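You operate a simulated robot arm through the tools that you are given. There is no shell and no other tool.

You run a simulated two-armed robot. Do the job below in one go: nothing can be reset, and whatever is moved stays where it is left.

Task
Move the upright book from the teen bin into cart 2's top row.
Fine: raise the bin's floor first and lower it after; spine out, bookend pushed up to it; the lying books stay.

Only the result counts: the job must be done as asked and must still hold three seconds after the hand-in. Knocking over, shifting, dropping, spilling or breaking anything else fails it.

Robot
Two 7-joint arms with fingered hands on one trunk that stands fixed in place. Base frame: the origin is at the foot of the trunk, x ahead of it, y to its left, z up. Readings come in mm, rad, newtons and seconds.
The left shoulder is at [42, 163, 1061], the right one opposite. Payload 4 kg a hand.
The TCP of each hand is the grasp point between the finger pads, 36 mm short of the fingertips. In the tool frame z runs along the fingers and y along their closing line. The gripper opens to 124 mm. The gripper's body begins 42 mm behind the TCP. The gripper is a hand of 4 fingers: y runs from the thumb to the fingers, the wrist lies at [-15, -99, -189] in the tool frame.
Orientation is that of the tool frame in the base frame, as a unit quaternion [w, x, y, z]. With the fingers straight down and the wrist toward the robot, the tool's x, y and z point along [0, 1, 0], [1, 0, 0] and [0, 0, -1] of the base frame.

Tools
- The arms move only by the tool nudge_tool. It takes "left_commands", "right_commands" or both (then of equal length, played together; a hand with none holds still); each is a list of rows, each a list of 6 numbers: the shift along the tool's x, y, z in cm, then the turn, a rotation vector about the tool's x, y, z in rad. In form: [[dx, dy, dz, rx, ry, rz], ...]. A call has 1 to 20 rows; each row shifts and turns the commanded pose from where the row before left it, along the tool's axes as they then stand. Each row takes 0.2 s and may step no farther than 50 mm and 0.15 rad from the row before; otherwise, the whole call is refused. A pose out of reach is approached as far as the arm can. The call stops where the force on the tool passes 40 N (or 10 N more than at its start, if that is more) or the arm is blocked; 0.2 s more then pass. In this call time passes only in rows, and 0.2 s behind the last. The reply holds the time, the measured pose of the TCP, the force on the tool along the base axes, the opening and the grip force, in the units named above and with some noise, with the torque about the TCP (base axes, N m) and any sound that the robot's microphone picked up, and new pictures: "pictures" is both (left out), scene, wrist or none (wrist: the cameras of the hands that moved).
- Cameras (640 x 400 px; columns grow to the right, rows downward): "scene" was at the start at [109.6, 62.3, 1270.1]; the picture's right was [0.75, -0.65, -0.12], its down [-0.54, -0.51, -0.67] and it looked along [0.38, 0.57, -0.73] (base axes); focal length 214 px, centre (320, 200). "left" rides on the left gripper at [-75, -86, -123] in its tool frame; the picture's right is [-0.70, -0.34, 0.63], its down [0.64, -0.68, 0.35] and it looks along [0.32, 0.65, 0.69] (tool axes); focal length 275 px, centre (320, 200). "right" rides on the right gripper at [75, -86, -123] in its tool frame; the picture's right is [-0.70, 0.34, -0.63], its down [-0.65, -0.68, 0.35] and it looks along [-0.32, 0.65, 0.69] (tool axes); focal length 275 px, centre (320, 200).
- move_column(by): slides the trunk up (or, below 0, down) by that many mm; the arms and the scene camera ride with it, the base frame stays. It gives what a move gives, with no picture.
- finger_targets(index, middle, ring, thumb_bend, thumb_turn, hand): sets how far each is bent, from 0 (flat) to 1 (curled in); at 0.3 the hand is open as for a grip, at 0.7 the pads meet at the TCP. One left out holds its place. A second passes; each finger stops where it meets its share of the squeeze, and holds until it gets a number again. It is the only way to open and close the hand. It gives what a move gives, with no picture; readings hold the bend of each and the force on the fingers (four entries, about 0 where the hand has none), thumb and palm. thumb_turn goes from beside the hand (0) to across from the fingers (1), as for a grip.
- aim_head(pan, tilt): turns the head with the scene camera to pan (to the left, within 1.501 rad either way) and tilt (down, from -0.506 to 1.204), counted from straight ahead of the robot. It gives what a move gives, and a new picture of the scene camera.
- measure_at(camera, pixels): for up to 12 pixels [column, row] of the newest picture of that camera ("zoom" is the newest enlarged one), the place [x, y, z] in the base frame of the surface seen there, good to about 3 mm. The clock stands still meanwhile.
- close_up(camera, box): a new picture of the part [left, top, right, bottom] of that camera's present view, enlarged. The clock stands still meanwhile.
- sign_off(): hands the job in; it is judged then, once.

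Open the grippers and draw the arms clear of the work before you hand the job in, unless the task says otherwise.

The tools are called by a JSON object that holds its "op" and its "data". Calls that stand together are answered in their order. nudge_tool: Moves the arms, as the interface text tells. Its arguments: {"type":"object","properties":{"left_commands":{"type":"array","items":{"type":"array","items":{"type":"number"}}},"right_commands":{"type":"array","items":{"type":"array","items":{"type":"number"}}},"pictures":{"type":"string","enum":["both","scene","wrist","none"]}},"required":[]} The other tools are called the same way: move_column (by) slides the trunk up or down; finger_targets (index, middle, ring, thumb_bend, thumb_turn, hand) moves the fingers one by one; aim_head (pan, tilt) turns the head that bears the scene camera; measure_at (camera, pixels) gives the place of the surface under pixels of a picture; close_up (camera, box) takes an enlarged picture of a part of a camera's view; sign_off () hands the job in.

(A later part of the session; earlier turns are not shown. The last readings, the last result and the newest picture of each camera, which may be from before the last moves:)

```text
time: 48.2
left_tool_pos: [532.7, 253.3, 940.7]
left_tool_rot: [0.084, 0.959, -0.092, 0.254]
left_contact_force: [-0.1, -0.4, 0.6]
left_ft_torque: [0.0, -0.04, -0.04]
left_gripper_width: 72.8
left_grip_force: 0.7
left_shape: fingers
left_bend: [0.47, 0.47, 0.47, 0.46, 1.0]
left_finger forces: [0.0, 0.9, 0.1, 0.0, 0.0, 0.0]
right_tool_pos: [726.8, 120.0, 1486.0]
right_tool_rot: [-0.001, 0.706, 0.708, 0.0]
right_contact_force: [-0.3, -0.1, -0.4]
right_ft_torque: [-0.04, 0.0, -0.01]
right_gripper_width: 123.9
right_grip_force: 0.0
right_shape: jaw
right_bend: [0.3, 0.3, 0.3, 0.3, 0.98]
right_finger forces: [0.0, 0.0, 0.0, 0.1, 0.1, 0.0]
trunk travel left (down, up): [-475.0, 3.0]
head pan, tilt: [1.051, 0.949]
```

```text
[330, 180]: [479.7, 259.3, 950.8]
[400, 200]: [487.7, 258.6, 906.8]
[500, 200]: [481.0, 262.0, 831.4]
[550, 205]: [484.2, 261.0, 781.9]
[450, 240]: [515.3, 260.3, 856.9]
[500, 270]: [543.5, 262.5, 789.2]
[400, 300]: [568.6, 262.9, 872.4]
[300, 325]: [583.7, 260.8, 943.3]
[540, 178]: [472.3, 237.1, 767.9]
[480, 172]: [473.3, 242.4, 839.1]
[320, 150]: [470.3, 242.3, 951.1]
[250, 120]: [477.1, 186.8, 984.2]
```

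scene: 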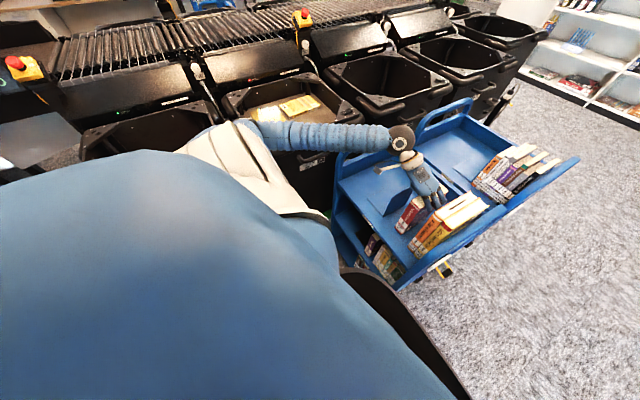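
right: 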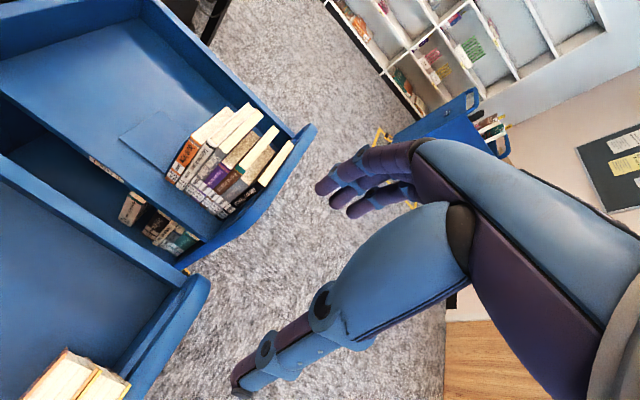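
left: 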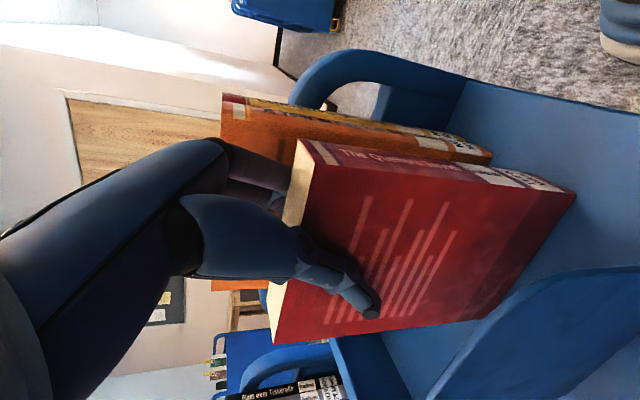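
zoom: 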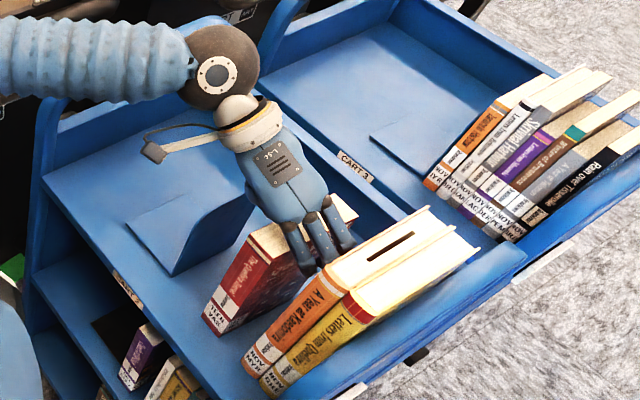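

Book stands straight (left face y≈260.5, right ≈222, spine x≈472). I raise the hand straight up 120 mm, slowly at first.

{"op": "nudge_tool", "data": {"left_commands": [[0.5, 0.114, -0.856, 0, 0, 0], [0.5, 0.114, -0.856, 0, 0, 0], [1.0, 0.229, -1.713, 0, 0, 0], [1.5, 0.343, -2.57, 0, 0, 0], [2.0, 0.458, -3.43, 0, 0, 0], [2.0, 0.458, -3.43, 0, 0, 0]], "pictures": "both"}}

{"op": "close_up", "data": {"camera": "scene", "box": [370, 120, 500, 260]}}

```text
time: 49.6
left_tool_pos: [532.2, 253.5, 1092.2]
left_tool_rot: [0.085, 0.959, -0.092, 0.254]
left_contact_force: [-0.3, 0.8, -0.5]
left_ft_torque: [0.02, -0.02, 0.0]
left_gripper_width: 72.7
left_grip_force: 0.1
left_shape: fingers
left_bend: [0.47, 0.47, 0.47, 0.46, 1.0]
left_finger forces: [0.0, 0.0, 0.1, 0.1, 0.1, 0.0]
right_tool_pos: [727.7, 119.8, 1485.7]
right_tool_rot: [0.0, 0.707, 0.707, 0.0]
right_contact_force: [0.4, 0.3, -0.3]
right_ft_torque: [-0.01, -0.02, 0.0]
right_gripper_width: 123.9
right_grip_force: 0.0
right_shape: jaw
right_bend: [0.3, 0.3, 0.3, 0.3, 0.98]
right_finger forces: [0.1, 0.0, 0.1, 0.0, 0.0, 0.1]
trunk travel left (down, up): [-475.0, 3.0]
head pan, tilt: [1.051, 0.949]
```

scene: 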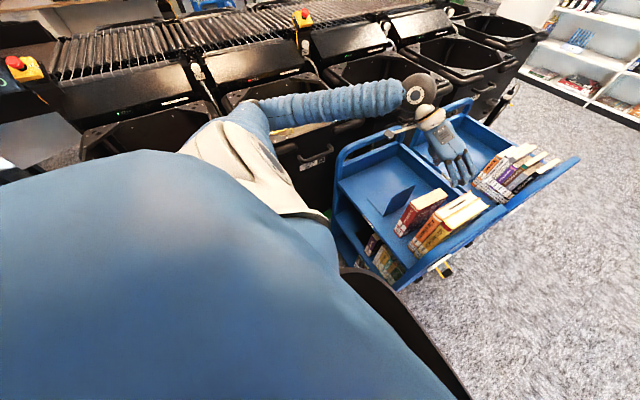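
left: 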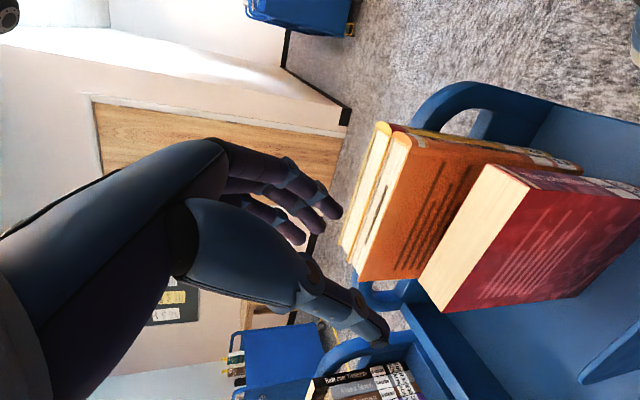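

```text
2.86 times, centred on (435, 190) of scene
```

zoom: 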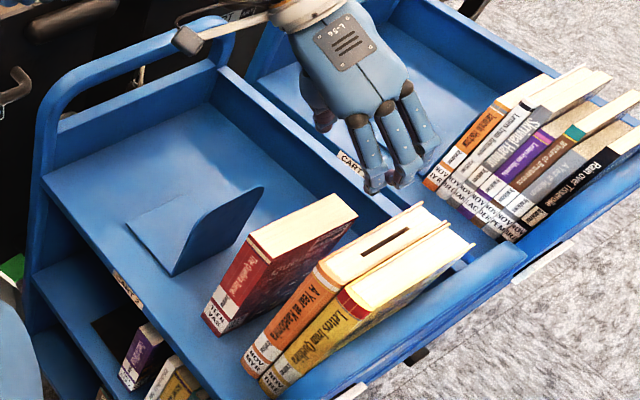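

The book stands freely on the shelf. I measure all books and the bookend again in this clear view.

{"op": "measure_at", "data": {"camera": "zoom", "pixels": [[250, 237], [275, 258], [355, 213], [335, 198], [208, 310], [222, 328], [318, 268], [345, 290], [415, 207], [400, 225], [250, 355], [470, 245]]}}

{"op": "measure_at", "data": {"camera": "zoom", "pixels": [[190, 225], [172, 272], [262, 190], [225, 245], [130, 228], [210, 200], [242, 228], [150, 240], [220, 210], [180, 245], [255, 215], [300, 260]]}}

```text
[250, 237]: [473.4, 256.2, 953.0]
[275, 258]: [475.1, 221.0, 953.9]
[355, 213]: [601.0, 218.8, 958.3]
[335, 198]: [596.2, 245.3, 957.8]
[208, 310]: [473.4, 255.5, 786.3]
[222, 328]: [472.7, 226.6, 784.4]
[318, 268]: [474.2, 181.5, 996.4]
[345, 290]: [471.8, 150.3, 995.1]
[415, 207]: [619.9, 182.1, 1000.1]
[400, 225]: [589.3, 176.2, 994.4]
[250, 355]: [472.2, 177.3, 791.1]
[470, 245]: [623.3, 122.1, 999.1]
```

```text
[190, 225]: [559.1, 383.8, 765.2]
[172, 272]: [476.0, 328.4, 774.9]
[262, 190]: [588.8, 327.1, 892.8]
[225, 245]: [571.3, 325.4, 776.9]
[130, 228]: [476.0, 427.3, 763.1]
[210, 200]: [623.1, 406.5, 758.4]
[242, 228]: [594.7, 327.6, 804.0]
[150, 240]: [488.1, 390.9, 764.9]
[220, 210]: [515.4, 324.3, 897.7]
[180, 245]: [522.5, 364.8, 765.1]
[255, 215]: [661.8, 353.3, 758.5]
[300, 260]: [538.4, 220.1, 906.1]
```

All good: book x 473–601, y 221–259; bookend plate y≈327, base top z≈765. Next I reposition the left hand behind the bookend (y≈425): small yaw correction, then slide over at height.

{"op": "nudge_tool", "data": {"left_commands": [[0, 0, 0, 0.036, 0.0168, -0.133], [-0.217, -4.2, -0.87, 0, 0, 0], [-0.217, -4.2, -0.87, 0, 0, 0], [-0.217, -4.2, -0.87, 0, 0, 0], [-0.217, -4.2, -0.87, 0, 0, 0]], "pictures": "both"}}

{"op": "finger_targets", "data": {"hand": "left", "index": 0.3, "middle": 0.3, "ring": 0.3, "thumb_bend": 0.3}}

{"op": "close_up", "data": {"camera": "left", "box": [0, 0, 640, 400]}}

```text
time: 50.8
left_tool_pos: [522.8, 425.0, 1091.0]
left_tool_rot: [0.087, 0.962, -0.022, 0.259]
left_contact_force: [-0.4, 0.0, 0.1]
left_ft_torque: [-0.01, 0.02, -0.03]
left_gripper_width: 72.9
left_grip_force: 0.0
left_shape: fingers
left_bend: [0.47, 0.47, 0.47, 0.46, 1.0]
left_finger forces: [0.0, 0.0, 0.0, 0.1, 0.0, 0.1]
right_tool_pos: [726.7, 122.1, 1486.1]
right_tool_rot: [0.001, 0.706, 0.708, 0.0]
right_contact_force: [0.2, 0.2, -1.0]
right_ft_torque: [-0.03, -0.02, -0.01]
right_gripper_width: 123.7
right_grip_force: 0.1
right_shape: jaw
right_bend: [0.3, 0.3, 0.3, 0.3, 0.98]
right_finger forces: [0.0, 0.1, 0.0, 0.1, 0.0, 0.0]
trunk travel left (down, up): [-475.0, 3.0]
head pan, tilt: [1.051, 0.949]
```

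scene: 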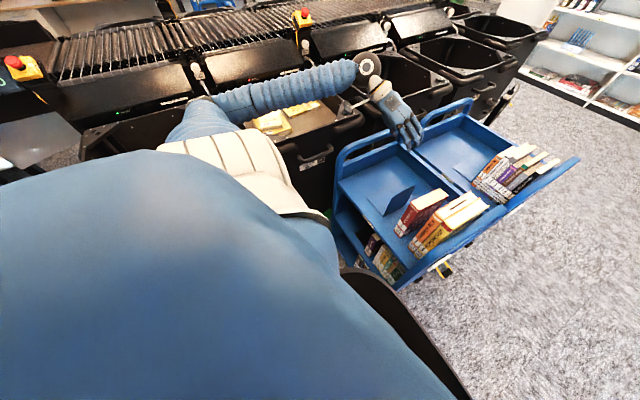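
left: 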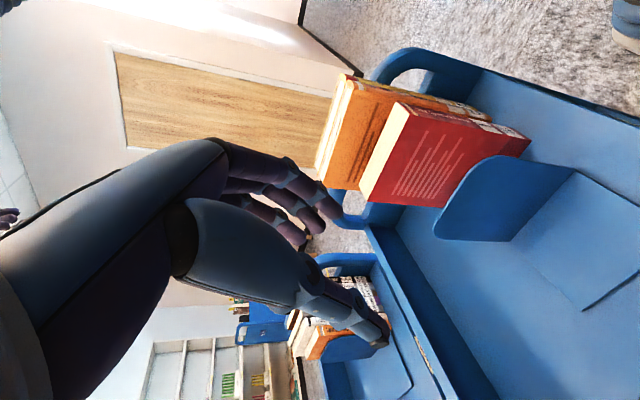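

```text
time: 51.8
left_tool_pos: [523.1, 423.8, 1091.3]
left_tool_rot: [0.085, 0.962, -0.022, 0.258]
left_contact_force: [-0.3, -0.1, -0.3]
left_ft_torque: [0.02, 0.0, -0.03]
left_gripper_width: 122.9
left_grip_force: 0.0
left_shape: fingers
left_bend: [0.3, 0.3, 0.3, 0.3, 0.98]
left_finger forces: [0.1, 0.0, 0.1, 0.0, 0.0, 0.0]
right_tool_pos: [725.8, 121.1, 1486.3]
right_tool_rot: [0.0, 0.707, 0.707, 0.0]
right_contact_force: [0.1, 0.0, 0.4]
right_ft_torque: [0.0, -0.02, -0.01]
right_gripper_width: 124.0
right_grip_force: 0.1
right_shape: jaw
right_bend: [0.3, 0.3, 0.3, 0.3, 0.98]
right_finger forces: [0.0, 0.1, 0.0, 0.1, 0.1, 0.0]
trunk travel left (down, up): [-475.0, 3.0]
head pan, tilt: [1.051, 0.949]
```

```text
1.00 times, centred on (320, 200) of left (not enlarged: the box is as wide or as high as the picture)
```

zoom: 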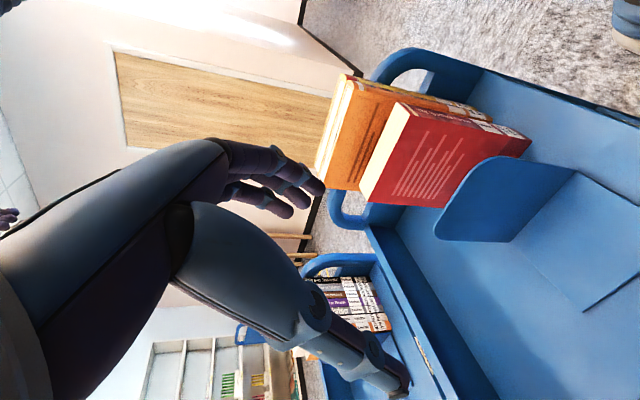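

Orientation is as intended. I measure the fingertips from both cameras to plan the descent behind the bookend.

{"op": "measure_at", "data": {"camera": "left", "pixels": [[318, 186], [322, 191], [304, 200], [308, 204], [288, 210], [291, 214], [400, 385], [395, 375]]}}

{"op": "close_up", "data": {"camera": "scene", "box": [340, 60, 440, 170]}}

```text
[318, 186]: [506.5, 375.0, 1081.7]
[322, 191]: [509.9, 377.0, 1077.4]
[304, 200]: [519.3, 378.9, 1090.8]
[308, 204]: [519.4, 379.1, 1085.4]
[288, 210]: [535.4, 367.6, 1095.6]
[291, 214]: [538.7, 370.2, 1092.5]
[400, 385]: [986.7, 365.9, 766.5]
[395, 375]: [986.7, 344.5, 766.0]
```

```text
3.64 times, centred on (390, 115) of scene
```

zoom: 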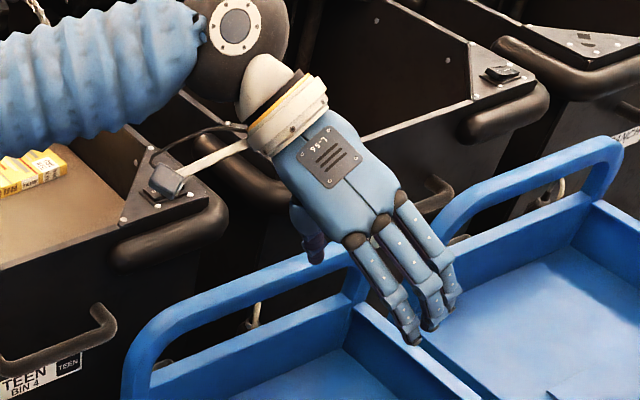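

I measure the outer (−y) side of the fingertips in this zoom.

{"op": "measure_at", "data": {"camera": "zoom", "pixels": [[413, 338], [405, 318], [432, 318], [428, 295], [447, 298], [442, 280], [395, 292], [418, 275], [430, 250], [365, 250], [300, 245], [168, 185]]}}

```text
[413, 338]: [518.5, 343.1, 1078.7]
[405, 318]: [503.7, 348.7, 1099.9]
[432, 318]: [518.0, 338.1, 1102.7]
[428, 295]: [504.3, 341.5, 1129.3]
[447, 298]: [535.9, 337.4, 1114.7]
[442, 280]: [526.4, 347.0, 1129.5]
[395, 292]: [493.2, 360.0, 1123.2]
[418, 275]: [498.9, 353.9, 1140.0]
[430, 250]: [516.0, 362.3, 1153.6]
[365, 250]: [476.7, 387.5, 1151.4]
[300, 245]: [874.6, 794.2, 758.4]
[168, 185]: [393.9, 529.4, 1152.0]
```

Pushing in this hand orientation would bring the wrist near the cart's handle. I turn the hand back to yaw 0° (wrist toward the robot), fingertips tilted slightly toward −y, still at height.

{"op": "nudge_tool", "data": {"left_commands": [[0, 0, 0, 0.0342, -0.034, -0.1352], [0, 0, 0, 0.0342, -0.034, -0.1352], [0, 0, 0, 0.0342, -0.034, -0.1352], [0, 0, 0, 0.0342, -0.034, -0.1352], [0, 0, 0, 0.0342, -0.034, -0.1352], [0, 0, 0, 0.0342, -0.034, -0.1352], [0, 0, 0, 0.0342, -0.034, -0.1352], [0, 0, 0, 0.0342, -0.034, -0.1352], [0, 0, 0, 0.0342, -0.034, -0.1352], [0, 0, 0, 0.0342, -0.034, -0.1352], [0, 0, 0, 0.0342, -0.034, -0.1352], [0, 0, 0, 0.0342, -0.034, -0.1352]], "pictures": "both"}}

```text
time: 54.4
left_tool_pos: [521.7, 424.3, 1089.5]
left_tool_rot: [0.061, 0.703, 0.705, -0.063]
left_contact_force: [0.6, -0.1, -0.6]
left_ft_torque: [0.02, 0.02, -0.02]
left_gripper_width: 123.0
left_grip_force: 0.0
left_shape: fingers
left_bend: [0.3, 0.3, 0.3, 0.3, 0.98]
left_finger forces: [0.1, 0.0, 0.0, 0.1, 0.0, 0.0]
right_tool_pos: [727.9, 120.1, 1485.3]
right_tool_rot: [-0.001, 0.707, 0.707, 0.0]
right_contact_force: [0.5, -0.6, 0.0]
right_ft_torque: [0.02, 0.0, 0.0]
right_gripper_width: 123.7
right_grip_force: 0.1
right_shape: jaw
right_bend: [0.3, 0.3, 0.3, 0.3, 0.98]
right_finger forces: [0.1, 0.0, 0.0, 0.0, 0.1, 0.0]
trunk travel left (down, up): [-475.0, 3.0]
head pan, tilt: [1.051, 0.949]
```

scene: 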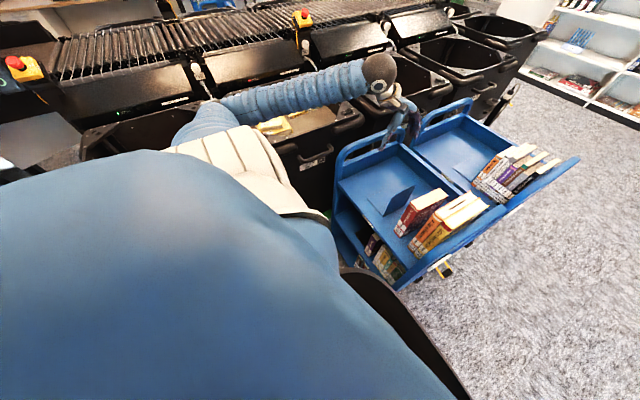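
left: 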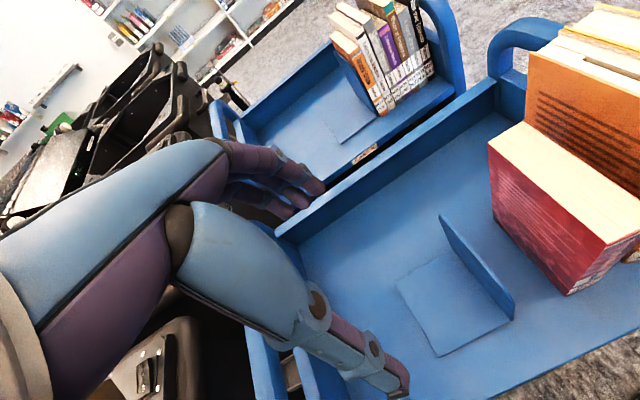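

Good pose. I pinch the fingers together to form a stiff pusher, then check the tip positions.

{"op": "finger_targets", "data": {"hand": "left", "index": 0.68, "middle": 0.68, "ring": 0.68, "thumb_bend": 0.68}}

{"op": "close_up", "data": {"camera": "left", "box": [160, 120, 560, 400]}}

{"op": "close_up", "data": {"camera": "scene", "box": [350, 50, 450, 170]}}

```text
time: 55.4
left_tool_pos: [521.9, 425.3, 1090.1]
left_tool_rot: [0.062, 0.705, 0.704, -0.062]
left_contact_force: [0.6, 0.4, -0.3]
left_ft_torque: [0.02, -0.02, 0.0]
left_gripper_width: 7.7
left_grip_force: 0.1
left_shape: fingers
left_bend: [0.68, 0.68, 0.68, 0.68, 1.0]
left_finger forces: [0.1, 0.0, 0.1, 0.1, 0.1, 0.0]
right_tool_pos: [727.7, 119.9, 1486.0]
right_tool_rot: [0.0, 0.706, 0.708, 0.001]
right_contact_force: [-0.1, 0.8, 0.7]
right_ft_torque: [0.0, -0.02, 0.0]
right_gripper_width: 123.8
right_grip_force: 0.0
right_shape: jaw
right_bend: [0.3, 0.3, 0.3, 0.3, 0.98]
right_finger forces: [0.1, 0.0, 0.0, 0.0, 0.0, 0.1]
trunk travel left (down, up): [-475.0, 3.0]
head pan, tilt: [1.051, 0.949]
```

```text
1.43 times, centred on (360, 260) of left
```

zoom: 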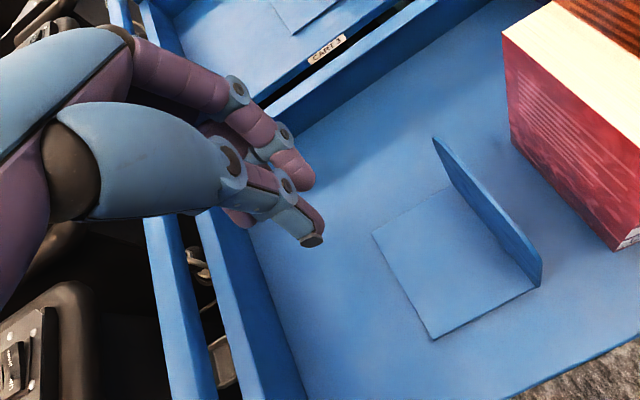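

```text
3.33 times, centred on (400, 110) of scene
```

zoom: 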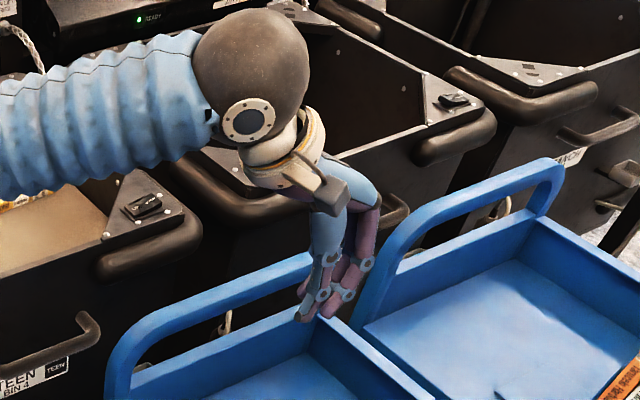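

I measure the pinched fingertips and the bookend in the left zoom.

{"op": "measure_at", "data": {"camera": "left", "pixels": [[348, 244], [350, 250], [345, 235], [353, 285], [355, 288], [345, 270], [310, 265], [330, 215], [440, 225], [450, 290], [478, 290], [500, 320]]}}

{"op": "measure_at", "data": {"camera": "zoom", "pixels": [[308, 312], [325, 310], [330, 265], [365, 262], [345, 290], [340, 190], [345, 215], [300, 310]]}}

```text
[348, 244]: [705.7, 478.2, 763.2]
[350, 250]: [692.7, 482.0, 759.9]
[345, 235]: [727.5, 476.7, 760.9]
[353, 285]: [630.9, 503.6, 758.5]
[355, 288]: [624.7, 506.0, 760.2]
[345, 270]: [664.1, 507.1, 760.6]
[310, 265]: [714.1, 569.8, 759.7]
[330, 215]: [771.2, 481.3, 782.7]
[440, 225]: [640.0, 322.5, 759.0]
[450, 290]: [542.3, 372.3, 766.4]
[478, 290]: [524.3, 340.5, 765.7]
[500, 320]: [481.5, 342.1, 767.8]
```

```text
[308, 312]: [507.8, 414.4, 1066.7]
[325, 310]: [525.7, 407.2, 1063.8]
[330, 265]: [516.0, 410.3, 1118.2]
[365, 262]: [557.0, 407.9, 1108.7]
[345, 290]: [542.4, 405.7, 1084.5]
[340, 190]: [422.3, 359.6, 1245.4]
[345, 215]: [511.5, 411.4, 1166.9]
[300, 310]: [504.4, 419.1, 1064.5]
```

Tips are around (508–526, 407–414, 1064). I lower behind the bookend to TCP (525, 400, 815), well clear of the plate.

{"op": "nudge_tool", "data": {"left_commands": [[0.332, 0.043, 3.92, 0, 0, 0], [0.332, 0.043, 3.92, 0, 0, 0], [0.332, 0.043, 3.92, 0, 0, 0], [0.332, 0.043, 3.92, 0, 0, 0], [0.332, 0.043, 3.92, 0, 0, 0], [0.332, 0.043, 3.92, 0, 0, 0], [0.332, 0.043, 3.92, 0, 0, 0]], "pictures": "both"}}

{"op": "close_up", "data": {"camera": "scene", "box": [340, 100, 480, 240]}}

```text
time: 57.0
left_tool_pos: [524.0, 400.5, 819.0]
left_tool_rot: [0.063, 0.705, 0.704, -0.062]
left_contact_force: [-0.2, 0.0, 0.2]
left_ft_torque: [0.01, -0.01, 0.0]
left_gripper_width: 7.6
left_grip_force: 0.1
left_shape: fingers
left_bend: [0.68, 0.68, 0.68, 0.68, 1.0]
left_finger forces: [0.0, 0.0, 0.1, 0.1, 0.1, 0.0]
right_tool_pos: [727.1, 121.4, 1485.9]
right_tool_rot: [0.0, 0.706, 0.708, 0.0]
right_contact_force: [-1.1, 0.6, 0.5]
right_ft_torque: [0.0, -0.02, -0.02]
right_gripper_width: 124.0
right_grip_force: 0.0
right_shape: jaw
right_bend: [0.3, 0.3, 0.3, 0.3, 0.98]
right_finger forces: [0.1, 0.1, 0.1, 0.0, 0.0, 0.0]
trunk travel left (down, up): [-475.0, 3.0]
head pan, tilt: [1.051, 0.949]
```

scene: 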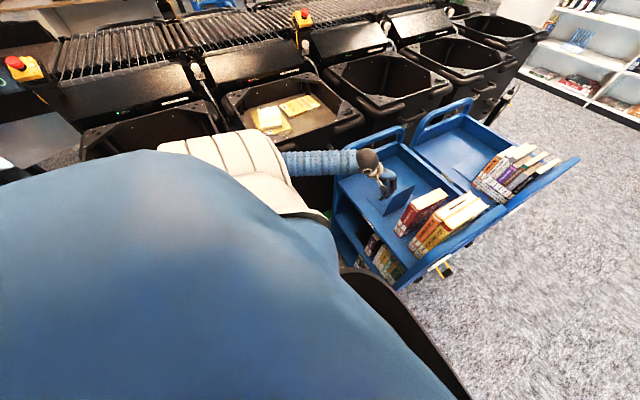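
left: 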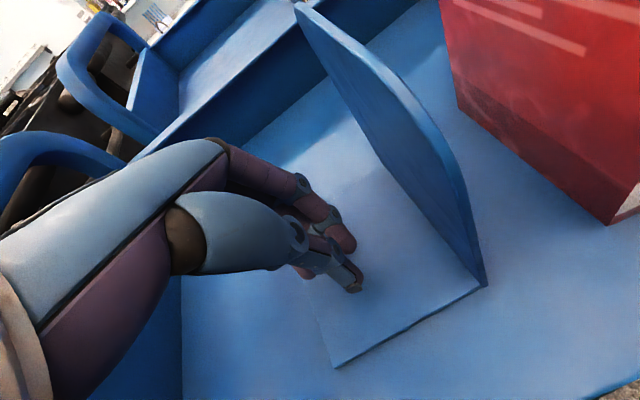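

```text
2.86 times, centred on (410, 170) of scene
```

zoom: 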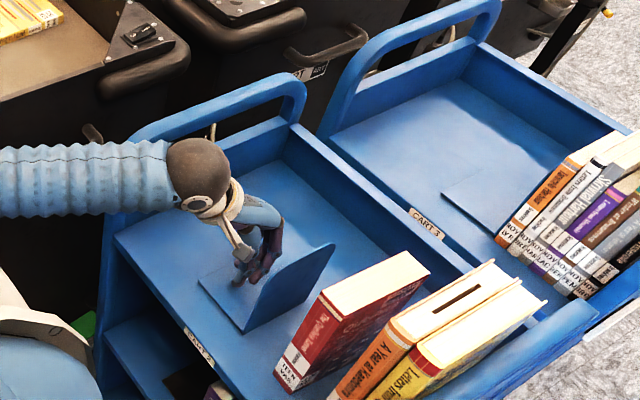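

I check the forearm's clearance to the cart's left handle post before pushing.

{"op": "measure_at", "data": {"camera": "zoom", "pixels": [[20, 180], [60, 180], [100, 180], [150, 175], [100, 212], [150, 205], [130, 135], [110, 225], [118, 240], [60, 215], [245, 255], [240, 280]]}}

```text
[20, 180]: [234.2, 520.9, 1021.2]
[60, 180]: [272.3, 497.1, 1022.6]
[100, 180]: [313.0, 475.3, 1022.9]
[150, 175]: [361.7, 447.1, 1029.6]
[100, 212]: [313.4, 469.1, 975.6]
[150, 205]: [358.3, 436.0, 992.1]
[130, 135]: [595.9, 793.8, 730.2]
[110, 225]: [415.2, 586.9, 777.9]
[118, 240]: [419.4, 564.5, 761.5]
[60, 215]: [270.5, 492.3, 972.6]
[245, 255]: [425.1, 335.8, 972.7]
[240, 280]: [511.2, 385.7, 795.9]
```

Clearance is ample. I approach 36 mm, then push the bookend in 5 mm steps toward −y.

{"op": "nudge_tool", "data": {"left_commands": [[-1.77, 0, 0.315, 0, 0, 0], [-1.77, 0, 0.315, 0, 0, 0], [-0.49, 0, 0.0875, 0, 0, 0], [-0.49, 0, 0.0875, 0, 0, 0], [-0.49, 0, 0.0875, 0, 0, 0], [-0.49, 0, 0.0875, 0, 0, 0], [-0.49, 0, 0.0875, 0, 0, 0], [-0.49, 0, 0.0875, 0, 0, 0]], "pictures": "both"}}

{"op": "close_up", "data": {"camera": "scene", "box": [360, 130, 480, 250]}}

```text
time: 58.8
left_tool_pos: [525.1, 333.2, 816.1]
left_tool_rot: [0.061, 0.704, 0.705, -0.063]
left_contact_force: [-0.2, 2.4, -0.2]
left_ft_torque: [0.02, 0.03, 0.02]
left_gripper_width: 6.9
left_grip_force: 1.0
left_shape: fingers
left_bend: [0.68, 0.68, 0.68, 0.68, 1.0]
left_finger forces: [2.0, 0.1, 0.1, 0.1, 0.0, 0.1]
right_tool_pos: [727.9, 119.4, 1486.2]
right_tool_rot: [0.0, 0.707, 0.708, 0.0]
right_contact_force: [-0.7, 0.4, 0.8]
right_ft_torque: [-0.02, 0.0, 0.03]
right_gripper_width: 123.7
right_grip_force: 0.0
right_shape: jaw
right_bend: [0.3, 0.3, 0.3, 0.3, 0.98]
right_finger forces: [0.0, 0.1, 0.0, 0.0, 0.0, 0.0]
trunk travel left (down, up): [-475.0, 3.0]
head pan, tilt: [1.051, 0.949]
```

scene: 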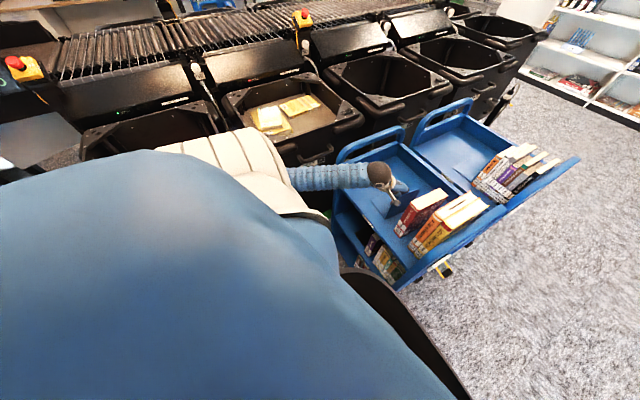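
left: 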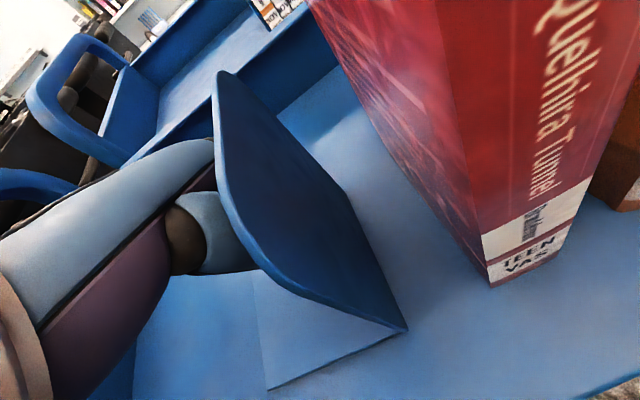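

```text
3.33 times, centred on (420, 190) of scene
```

zoom: 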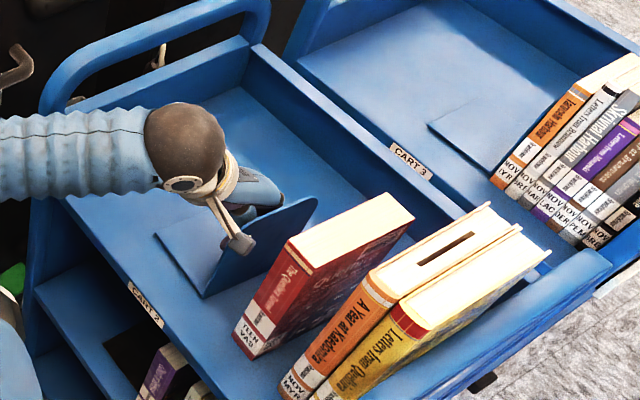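

The bookend is being pushed (2.4 N). I measure the plate position and its angle.

{"op": "measure_at", "data": {"camera": "zoom", "pixels": [[206, 290], [312, 205], [270, 230], [285, 255], [255, 270], [165, 240], [215, 285], [300, 250]]}}

{"op": "measure_at", "data": {"camera": "left", "pixels": [[230, 100], [300, 200], [350, 260], [390, 310], [280, 270], [250, 220], [340, 200], [403, 328], [480, 260], [420, 170]]}}

```text
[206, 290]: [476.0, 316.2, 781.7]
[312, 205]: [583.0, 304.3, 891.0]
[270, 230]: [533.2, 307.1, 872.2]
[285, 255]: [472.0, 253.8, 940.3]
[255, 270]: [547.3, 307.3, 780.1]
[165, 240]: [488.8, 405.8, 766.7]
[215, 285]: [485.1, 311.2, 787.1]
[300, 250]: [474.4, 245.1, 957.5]
```

```text
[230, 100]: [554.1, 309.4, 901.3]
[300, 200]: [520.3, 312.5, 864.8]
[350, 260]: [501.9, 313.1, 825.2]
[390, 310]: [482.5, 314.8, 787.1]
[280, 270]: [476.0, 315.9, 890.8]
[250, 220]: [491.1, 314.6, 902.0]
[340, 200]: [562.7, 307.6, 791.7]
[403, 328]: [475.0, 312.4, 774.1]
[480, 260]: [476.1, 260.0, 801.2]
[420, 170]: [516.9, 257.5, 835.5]
```

The plate has yawed ~5° (far end leads: y≈305 at x=583, 315 at x=475). I back off 6 mm, shift 40 mm toward −x, and continue pushing nearer its front end to straighten it.

{"op": "nudge_tool", "data": {"left_commands": [[0.6, 0, -0.105, 0, 0, 0], [0, -4.0, 0, 0, 0, 0], [-0.59, 0, 0.105, 0, 0, 0], [-0.39, 0, 0.07, 0, 0, 0], [-0.39, 0, 0.07, 0, 0, 0], [-0.39, 0, 0.07, 0, 0, 0], [-0.39, 0, 0.07, 0, 0, 0]], "pictures": "both"}}

{"op": "measure_at", "data": {"camera": "left", "pixels": [[230, 100], [300, 200], [350, 260], [390, 310], [280, 270], [250, 220], [340, 200], [403, 328], [480, 260], [420, 170]]}}

{"op": "close_up", "data": {"camera": "scene", "box": [360, 130, 480, 250]}}

```text
time: 60.4
left_tool_pos: [483.2, 318.3, 815.4]
left_tool_rot: [0.062, 0.704, 0.705, -0.063]
left_contact_force: [0.3, 2.6, -0.4]
left_ft_torque: [0.03, 0.02, 0.09]
left_gripper_width: 7.1
left_grip_force: 1.0
left_shape: fingers
left_bend: [0.68, 0.68, 0.68, 0.68, 1.0]
left_finger forces: [1.8, 0.0, 0.0, 0.0, 0.0, 0.0]
right_tool_pos: [726.7, 120.6, 1485.8]
right_tool_rot: [0.0, 0.707, 0.707, 0.0]
right_contact_force: [-0.7, -0.4, -0.5]
right_ft_torque: [-0.05, -0.02, -0.01]
right_gripper_width: 123.7
right_grip_force: 0.0
right_shape: jaw
right_bend: [0.3, 0.3, 0.3, 0.3, 0.98]
right_finger forces: [0.1, 0.0, 0.1, 0.0, 0.0, 0.1]
trunk travel left (down, up): [-475.0, 3.0]
head pan, tilt: [1.051, 0.949]
```

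scene: 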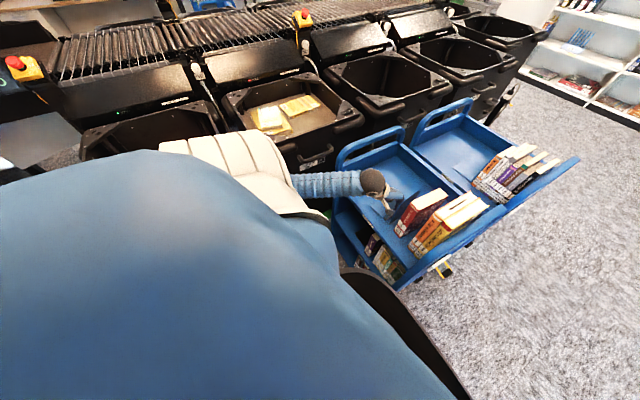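
left: 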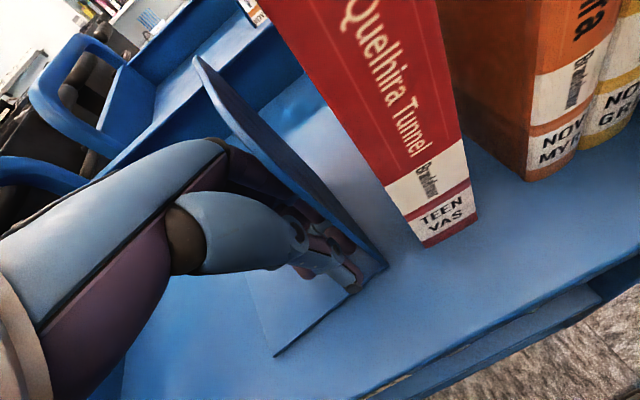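

```text
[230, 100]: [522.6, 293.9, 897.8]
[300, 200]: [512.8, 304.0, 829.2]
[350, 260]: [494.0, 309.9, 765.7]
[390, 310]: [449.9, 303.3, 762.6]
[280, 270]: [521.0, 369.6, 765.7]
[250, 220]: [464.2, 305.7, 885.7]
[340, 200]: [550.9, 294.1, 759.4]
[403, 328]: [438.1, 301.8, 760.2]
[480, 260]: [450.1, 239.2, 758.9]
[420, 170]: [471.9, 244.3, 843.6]
```

```text
3.33 times, centred on (420, 190) of scene
```

zoom: 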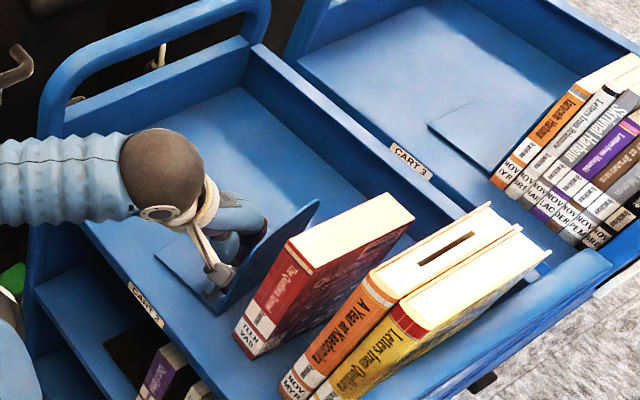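

I re-measure the plate's face along its length.

{"op": "measure_at", "data": {"camera": "left", "pixels": [[205, 70], [240, 110], [270, 150], [310, 190], [340, 225], [370, 255], [384, 266], [300, 200]]}}

{"op": "measure_at", "data": {"camera": "zoom", "pixels": [[220, 308], [314, 207], [290, 225], [265, 260], [240, 285], [250, 255], [300, 215], [170, 255]]}}

```text
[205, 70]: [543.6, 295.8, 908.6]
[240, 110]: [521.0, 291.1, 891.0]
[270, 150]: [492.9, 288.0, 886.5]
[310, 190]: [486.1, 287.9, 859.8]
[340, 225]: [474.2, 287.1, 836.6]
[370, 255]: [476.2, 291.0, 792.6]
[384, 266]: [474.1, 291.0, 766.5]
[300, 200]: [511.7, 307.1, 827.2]
```

```text
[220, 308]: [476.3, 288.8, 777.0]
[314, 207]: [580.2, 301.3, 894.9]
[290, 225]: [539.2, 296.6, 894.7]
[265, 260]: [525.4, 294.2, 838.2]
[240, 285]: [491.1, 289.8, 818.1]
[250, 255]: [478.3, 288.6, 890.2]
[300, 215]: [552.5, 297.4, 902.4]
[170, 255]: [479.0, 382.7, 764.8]
```

Now the near end leads (289 vs 301): overcorrected. I back off, shift +40 mm in x and push on the farther side to straighten it before it meets the book.

{"op": "nudge_tool", "data": {"left_commands": [[1.18, 0, -0.21, 0, 0, 0], [0, 4.2, 0, 0, 0, 0], [-0.59, 0, 0.105, 0, 0, 0], [-0.49, 0, 0.0875, 0, 0, 0], [-0.39, 0, 0.07, 0, 0, 0], [-0.39, 0, 0.07, 0, 0, 0], [-0.39, 0, 0.07, 0, 0, 0]], "pictures": "both"}}

{"op": "close_up", "data": {"camera": "scene", "box": [360, 130, 480, 250]}}

{"op": "measure_at", "data": {"camera": "zoom", "pixels": [[220, 308], [314, 207], [290, 225], [265, 260], [240, 285], [300, 215], [310, 220]]}}

```text
time: 62.0
left_tool_pos: [527.2, 306.3, 814.8]
left_tool_rot: [0.061, 0.704, 0.704, -0.063]
left_contact_force: [-0.5, 2.1, 0.9]
left_ft_torque: [0.01, 0.01, 0.06]
left_gripper_width: 6.5
left_grip_force: 0.6
left_shape: fingers
left_bend: [0.68, 0.68, 0.68, 0.68, 1.0]
left_finger forces: [2.2, 0.0, 0.0, 0.0, 0.1, 0.0]
right_tool_pos: [727.7, 119.3, 1485.7]
right_tool_rot: [-0.001, 0.706, 0.708, -0.001]
right_contact_force: [-0.3, -0.6, -0.7]
right_ft_torque: [0.0, 0.0, -0.02]
right_gripper_width: 123.7
right_grip_force: 0.1
right_shape: jaw
right_bend: [0.3, 0.3, 0.3, 0.3, 0.98]
right_finger forces: [0.1, 0.0, 0.0, 0.0, 0.0, 0.1]
trunk travel left (down, up): [-475.0, 3.0]
head pan, tilt: [1.051, 0.949]
```

scene: 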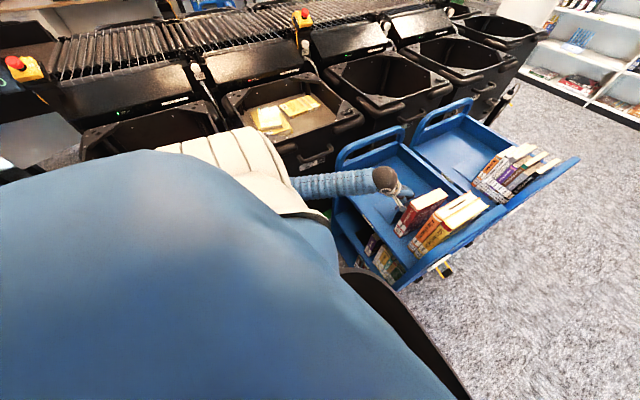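
left: 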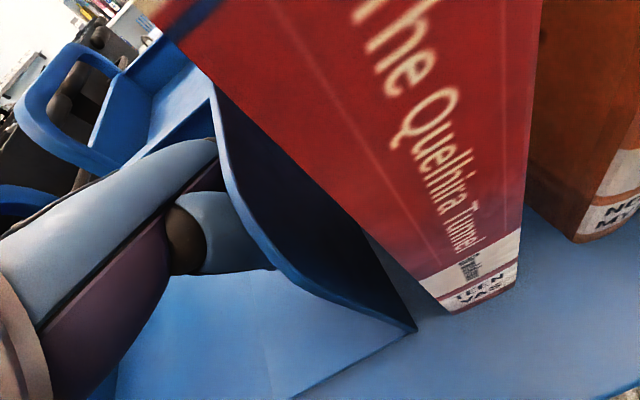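

```text
3.33 times, centred on (420, 190) of scene
```

zoom: 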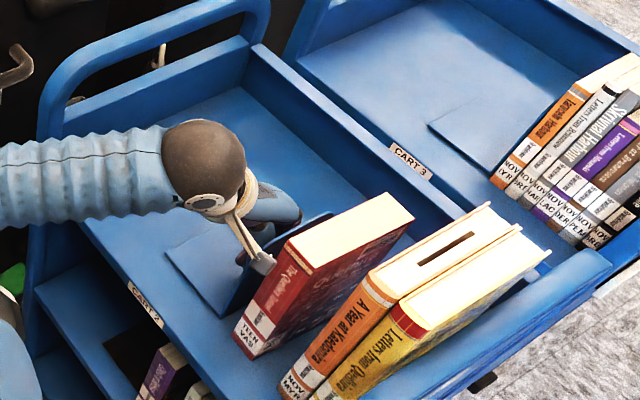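

```text
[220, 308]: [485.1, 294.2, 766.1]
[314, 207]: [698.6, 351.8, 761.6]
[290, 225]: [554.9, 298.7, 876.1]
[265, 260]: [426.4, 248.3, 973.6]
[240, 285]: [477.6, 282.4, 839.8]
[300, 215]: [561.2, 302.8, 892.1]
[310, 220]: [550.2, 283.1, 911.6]
```

I measure the plate's face in the left picture, e.g. (410,328), (300,230), (225,120).

{"op": "measure_at", "data": {"camera": "left", "pixels": [[412, 329], [380, 290], [340, 270], [300, 240], [260, 190], [230, 140], [222, 110], [350, 240], [300, 180], [450, 250], [500, 280], [330, 290]]}}

{"op": "measure_at", "data": {"camera": "zoom", "pixels": [[228, 312], [328, 217], [315, 222], [255, 285], [235, 300], [240, 290]]}}

```text
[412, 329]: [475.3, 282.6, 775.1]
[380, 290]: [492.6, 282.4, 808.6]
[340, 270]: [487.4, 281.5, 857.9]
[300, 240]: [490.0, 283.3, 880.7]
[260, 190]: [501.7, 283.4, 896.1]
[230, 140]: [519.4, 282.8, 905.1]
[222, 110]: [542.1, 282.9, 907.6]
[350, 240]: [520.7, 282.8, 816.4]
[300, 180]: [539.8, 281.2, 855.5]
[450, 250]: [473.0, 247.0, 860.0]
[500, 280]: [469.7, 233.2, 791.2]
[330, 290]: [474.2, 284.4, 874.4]
```

```text
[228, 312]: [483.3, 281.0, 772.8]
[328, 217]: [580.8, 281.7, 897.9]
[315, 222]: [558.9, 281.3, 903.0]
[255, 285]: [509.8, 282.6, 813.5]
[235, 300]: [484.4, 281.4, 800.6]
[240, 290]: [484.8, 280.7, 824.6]
```

The plate is now straight at y≈282. I shift to x≈507 and push on ~22 mm to bring it up against the book.

{"op": "nudge_tool", "data": {"left_commands": [[0.3, 0, -0.05, 0, 0, 0], [0, -2.0, 0, 0, 0, 0], [-0.39, 0, 0.07, 0, 0, 0], [-0.39, 0, 0.07, 0, 0, 0], [-0.39, 0, 0.07, 0, 0, 0], [-0.39, 0, 0.07, 0, 0, 0], [-0.39, 0, 0.07, 0, 0, 0], [-0.29, 0, 0.05, 0, 0, 0]], "pictures": "both"}}

{"op": "close_up", "data": {"camera": "scene", "box": [360, 130, 480, 250]}}

```text
time: 63.8
left_tool_pos: [506.6, 287.9, 816.6]
left_tool_rot: [0.062, 0.704, 0.705, -0.063]
left_contact_force: [-0.8, 2.7, 0.5]
left_ft_torque: [0.01, 0.0, 0.05]
left_gripper_width: 6.8
left_grip_force: 1.5
left_shape: fingers
left_bend: [0.68, 0.68, 0.68, 0.68, 1.0]
left_finger forces: [2.6, 0.0, 0.1, 0.0, 0.0, 0.0]
right_tool_pos: [726.8, 121.2, 1485.2]
right_tool_rot: [-0.001, 0.706, 0.708, -0.001]
right_contact_force: [0.2, 0.1, 0.5]
right_ft_torque: [-0.01, 0.01, 0.02]
right_gripper_width: 123.8
right_grip_force: 0.0
right_shape: jaw
right_bend: [0.3, 0.3, 0.3, 0.3, 0.98]
right_finger forces: [0.0, 0.0, 0.1, 0.1, 0.0, 0.1]
trunk travel left (down, up): [-475.0, 3.0]
head pan, tilt: [1.051, 0.949]
```

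scene: 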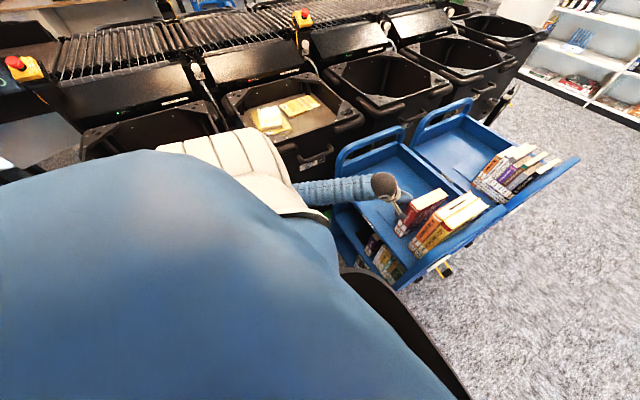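
left: 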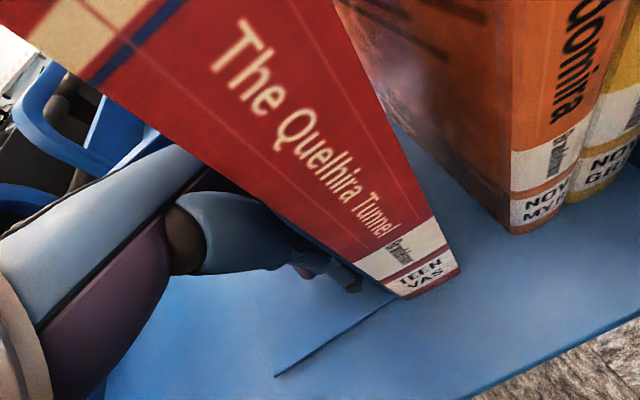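

```text
3.33 times, centred on (420, 190) of scene
```

zoom: 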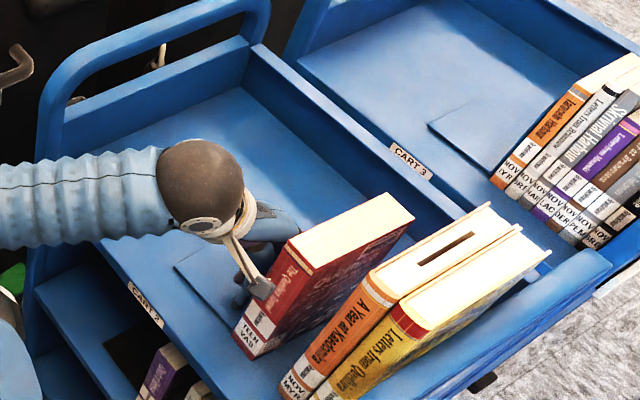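

The plate should be near 264, almost at the book. I check the camera bracket's clearance to the book's spine (zoom 262,288) and the book's pose.

{"op": "measure_at", "data": {"camera": "zoom", "pixels": [[262, 288], [270, 285], [255, 280], [268, 295], [288, 250], [312, 272], [240, 330], [255, 350], [410, 215], [390, 197], [370, 278], [290, 380]]}}

{"op": "measure_at", "data": {"camera": "left", "pixels": [[395, 293], [350, 270], [300, 230], [430, 290], [455, 265], [250, 60], [330, 120], [90, 70], [160, 20], [370, 310]]}}

```text
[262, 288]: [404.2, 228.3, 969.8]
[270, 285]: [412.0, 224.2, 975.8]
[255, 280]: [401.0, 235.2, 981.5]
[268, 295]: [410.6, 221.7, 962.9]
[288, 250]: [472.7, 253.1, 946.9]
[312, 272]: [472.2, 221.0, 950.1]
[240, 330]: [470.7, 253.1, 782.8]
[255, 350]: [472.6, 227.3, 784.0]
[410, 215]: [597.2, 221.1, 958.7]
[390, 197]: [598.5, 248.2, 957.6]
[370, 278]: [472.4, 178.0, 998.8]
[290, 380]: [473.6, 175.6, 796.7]
```

```text
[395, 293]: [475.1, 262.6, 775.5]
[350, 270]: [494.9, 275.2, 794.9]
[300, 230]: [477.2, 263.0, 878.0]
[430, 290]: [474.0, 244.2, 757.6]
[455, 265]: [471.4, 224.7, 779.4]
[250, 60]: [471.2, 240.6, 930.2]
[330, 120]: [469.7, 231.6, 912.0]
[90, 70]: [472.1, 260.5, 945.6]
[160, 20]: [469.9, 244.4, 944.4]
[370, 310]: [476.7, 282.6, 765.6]
```

Bracket clearance is ~45 mm. The plate (≈262) is about to touch the book (≈259.5). I push on 20 mm in small 2.5 mm steps, moving bookend and book together.

{"op": "nudge_tool", "data": {"left_commands": [[-0.246, 0, 0.044, 0, 0, 0], [-0.246, 0, 0.044, 0, 0, 0], [-0.246, 0, 0.044, 0, 0, 0], [-0.246, 0, 0.044, 0, 0, 0], [-0.246, 0, 0.044, 0, 0, 0], [-0.246, 0, 0.044, 0, 0, 0], [-0.246, 0, 0.044, 0, 0, 0], [-0.246, 0, 0.044, 0, 0, 0]], "pictures": "both"}}

{"op": "close_up", "data": {"camera": "scene", "box": [360, 130, 480, 250]}}

{"op": "measure_at", "data": {"camera": "zoom", "pixels": [[292, 254], [318, 275], [245, 335], [265, 352], [410, 215], [395, 197], [370, 278], [290, 380], [330, 240], [360, 240]]}}

```text
time: 65.6
left_tool_pos: [505.6, 267.0, 816.3]
left_tool_rot: [0.061, 0.704, 0.705, -0.063]
left_contact_force: [0.2, 2.6, -0.7]
left_ft_torque: [0.09, 0.04, 0.08]
left_gripper_width: 6.6
left_grip_force: 1.1
left_shape: fingers
left_bend: [0.69, 0.68, 0.68, 0.68, 1.0]
left_finger forces: [2.9, 0.0, 0.0, 0.1, 0.1, 0.0]
right_tool_pos: [728.1, 120.0, 1485.9]
right_tool_rot: [0.0, 0.706, 0.708, -0.001]
right_contact_force: [-0.3, 0.2, -0.1]
right_ft_torque: [0.04, 0.01, -0.05]
right_gripper_width: 123.6
right_grip_force: 0.1
right_shape: jaw
right_bend: [0.3, 0.3, 0.3, 0.3, 0.98]
right_finger forces: [0.1, 0.0, 0.0, 0.1, 0.1, 0.0]
trunk travel left (down, up): [-475.0, 3.0]
head pan, tilt: [1.051, 0.949]
```

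scene: 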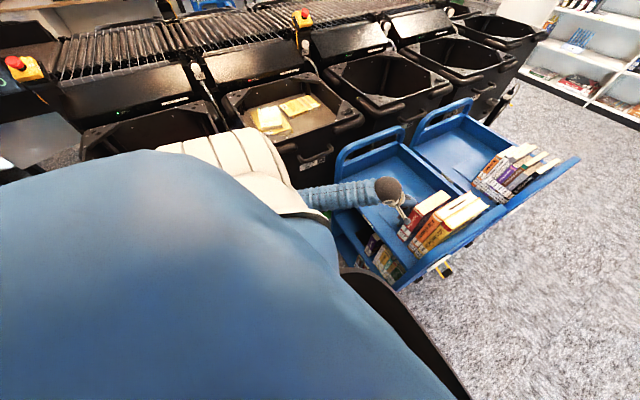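
left: 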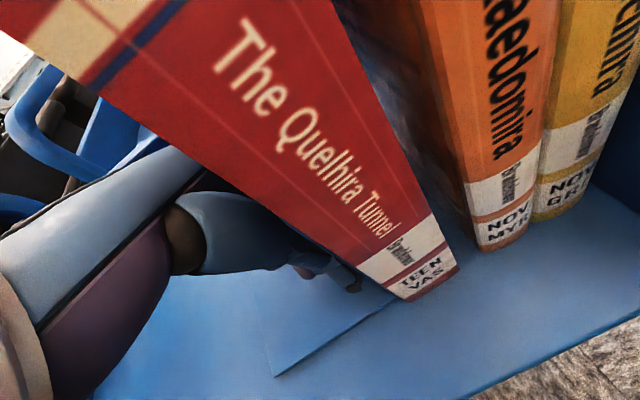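

```text
3.33 times, centred on (420, 190) of scene
```

zoom: 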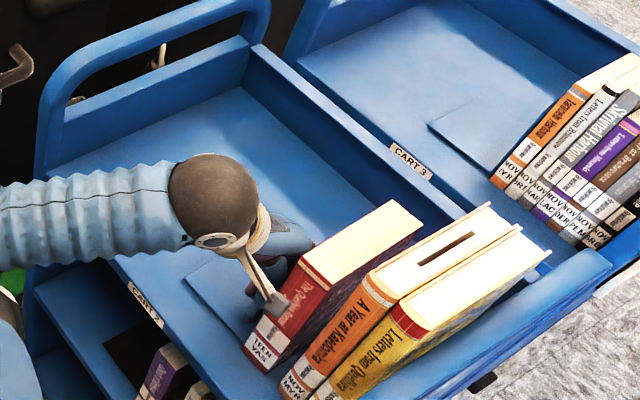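

```text
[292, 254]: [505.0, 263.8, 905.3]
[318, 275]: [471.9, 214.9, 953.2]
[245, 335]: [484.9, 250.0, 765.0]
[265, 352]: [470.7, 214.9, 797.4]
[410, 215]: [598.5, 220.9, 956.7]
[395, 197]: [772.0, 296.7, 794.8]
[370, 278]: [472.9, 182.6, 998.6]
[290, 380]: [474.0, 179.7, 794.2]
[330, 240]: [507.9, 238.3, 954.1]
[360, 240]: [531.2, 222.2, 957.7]
```

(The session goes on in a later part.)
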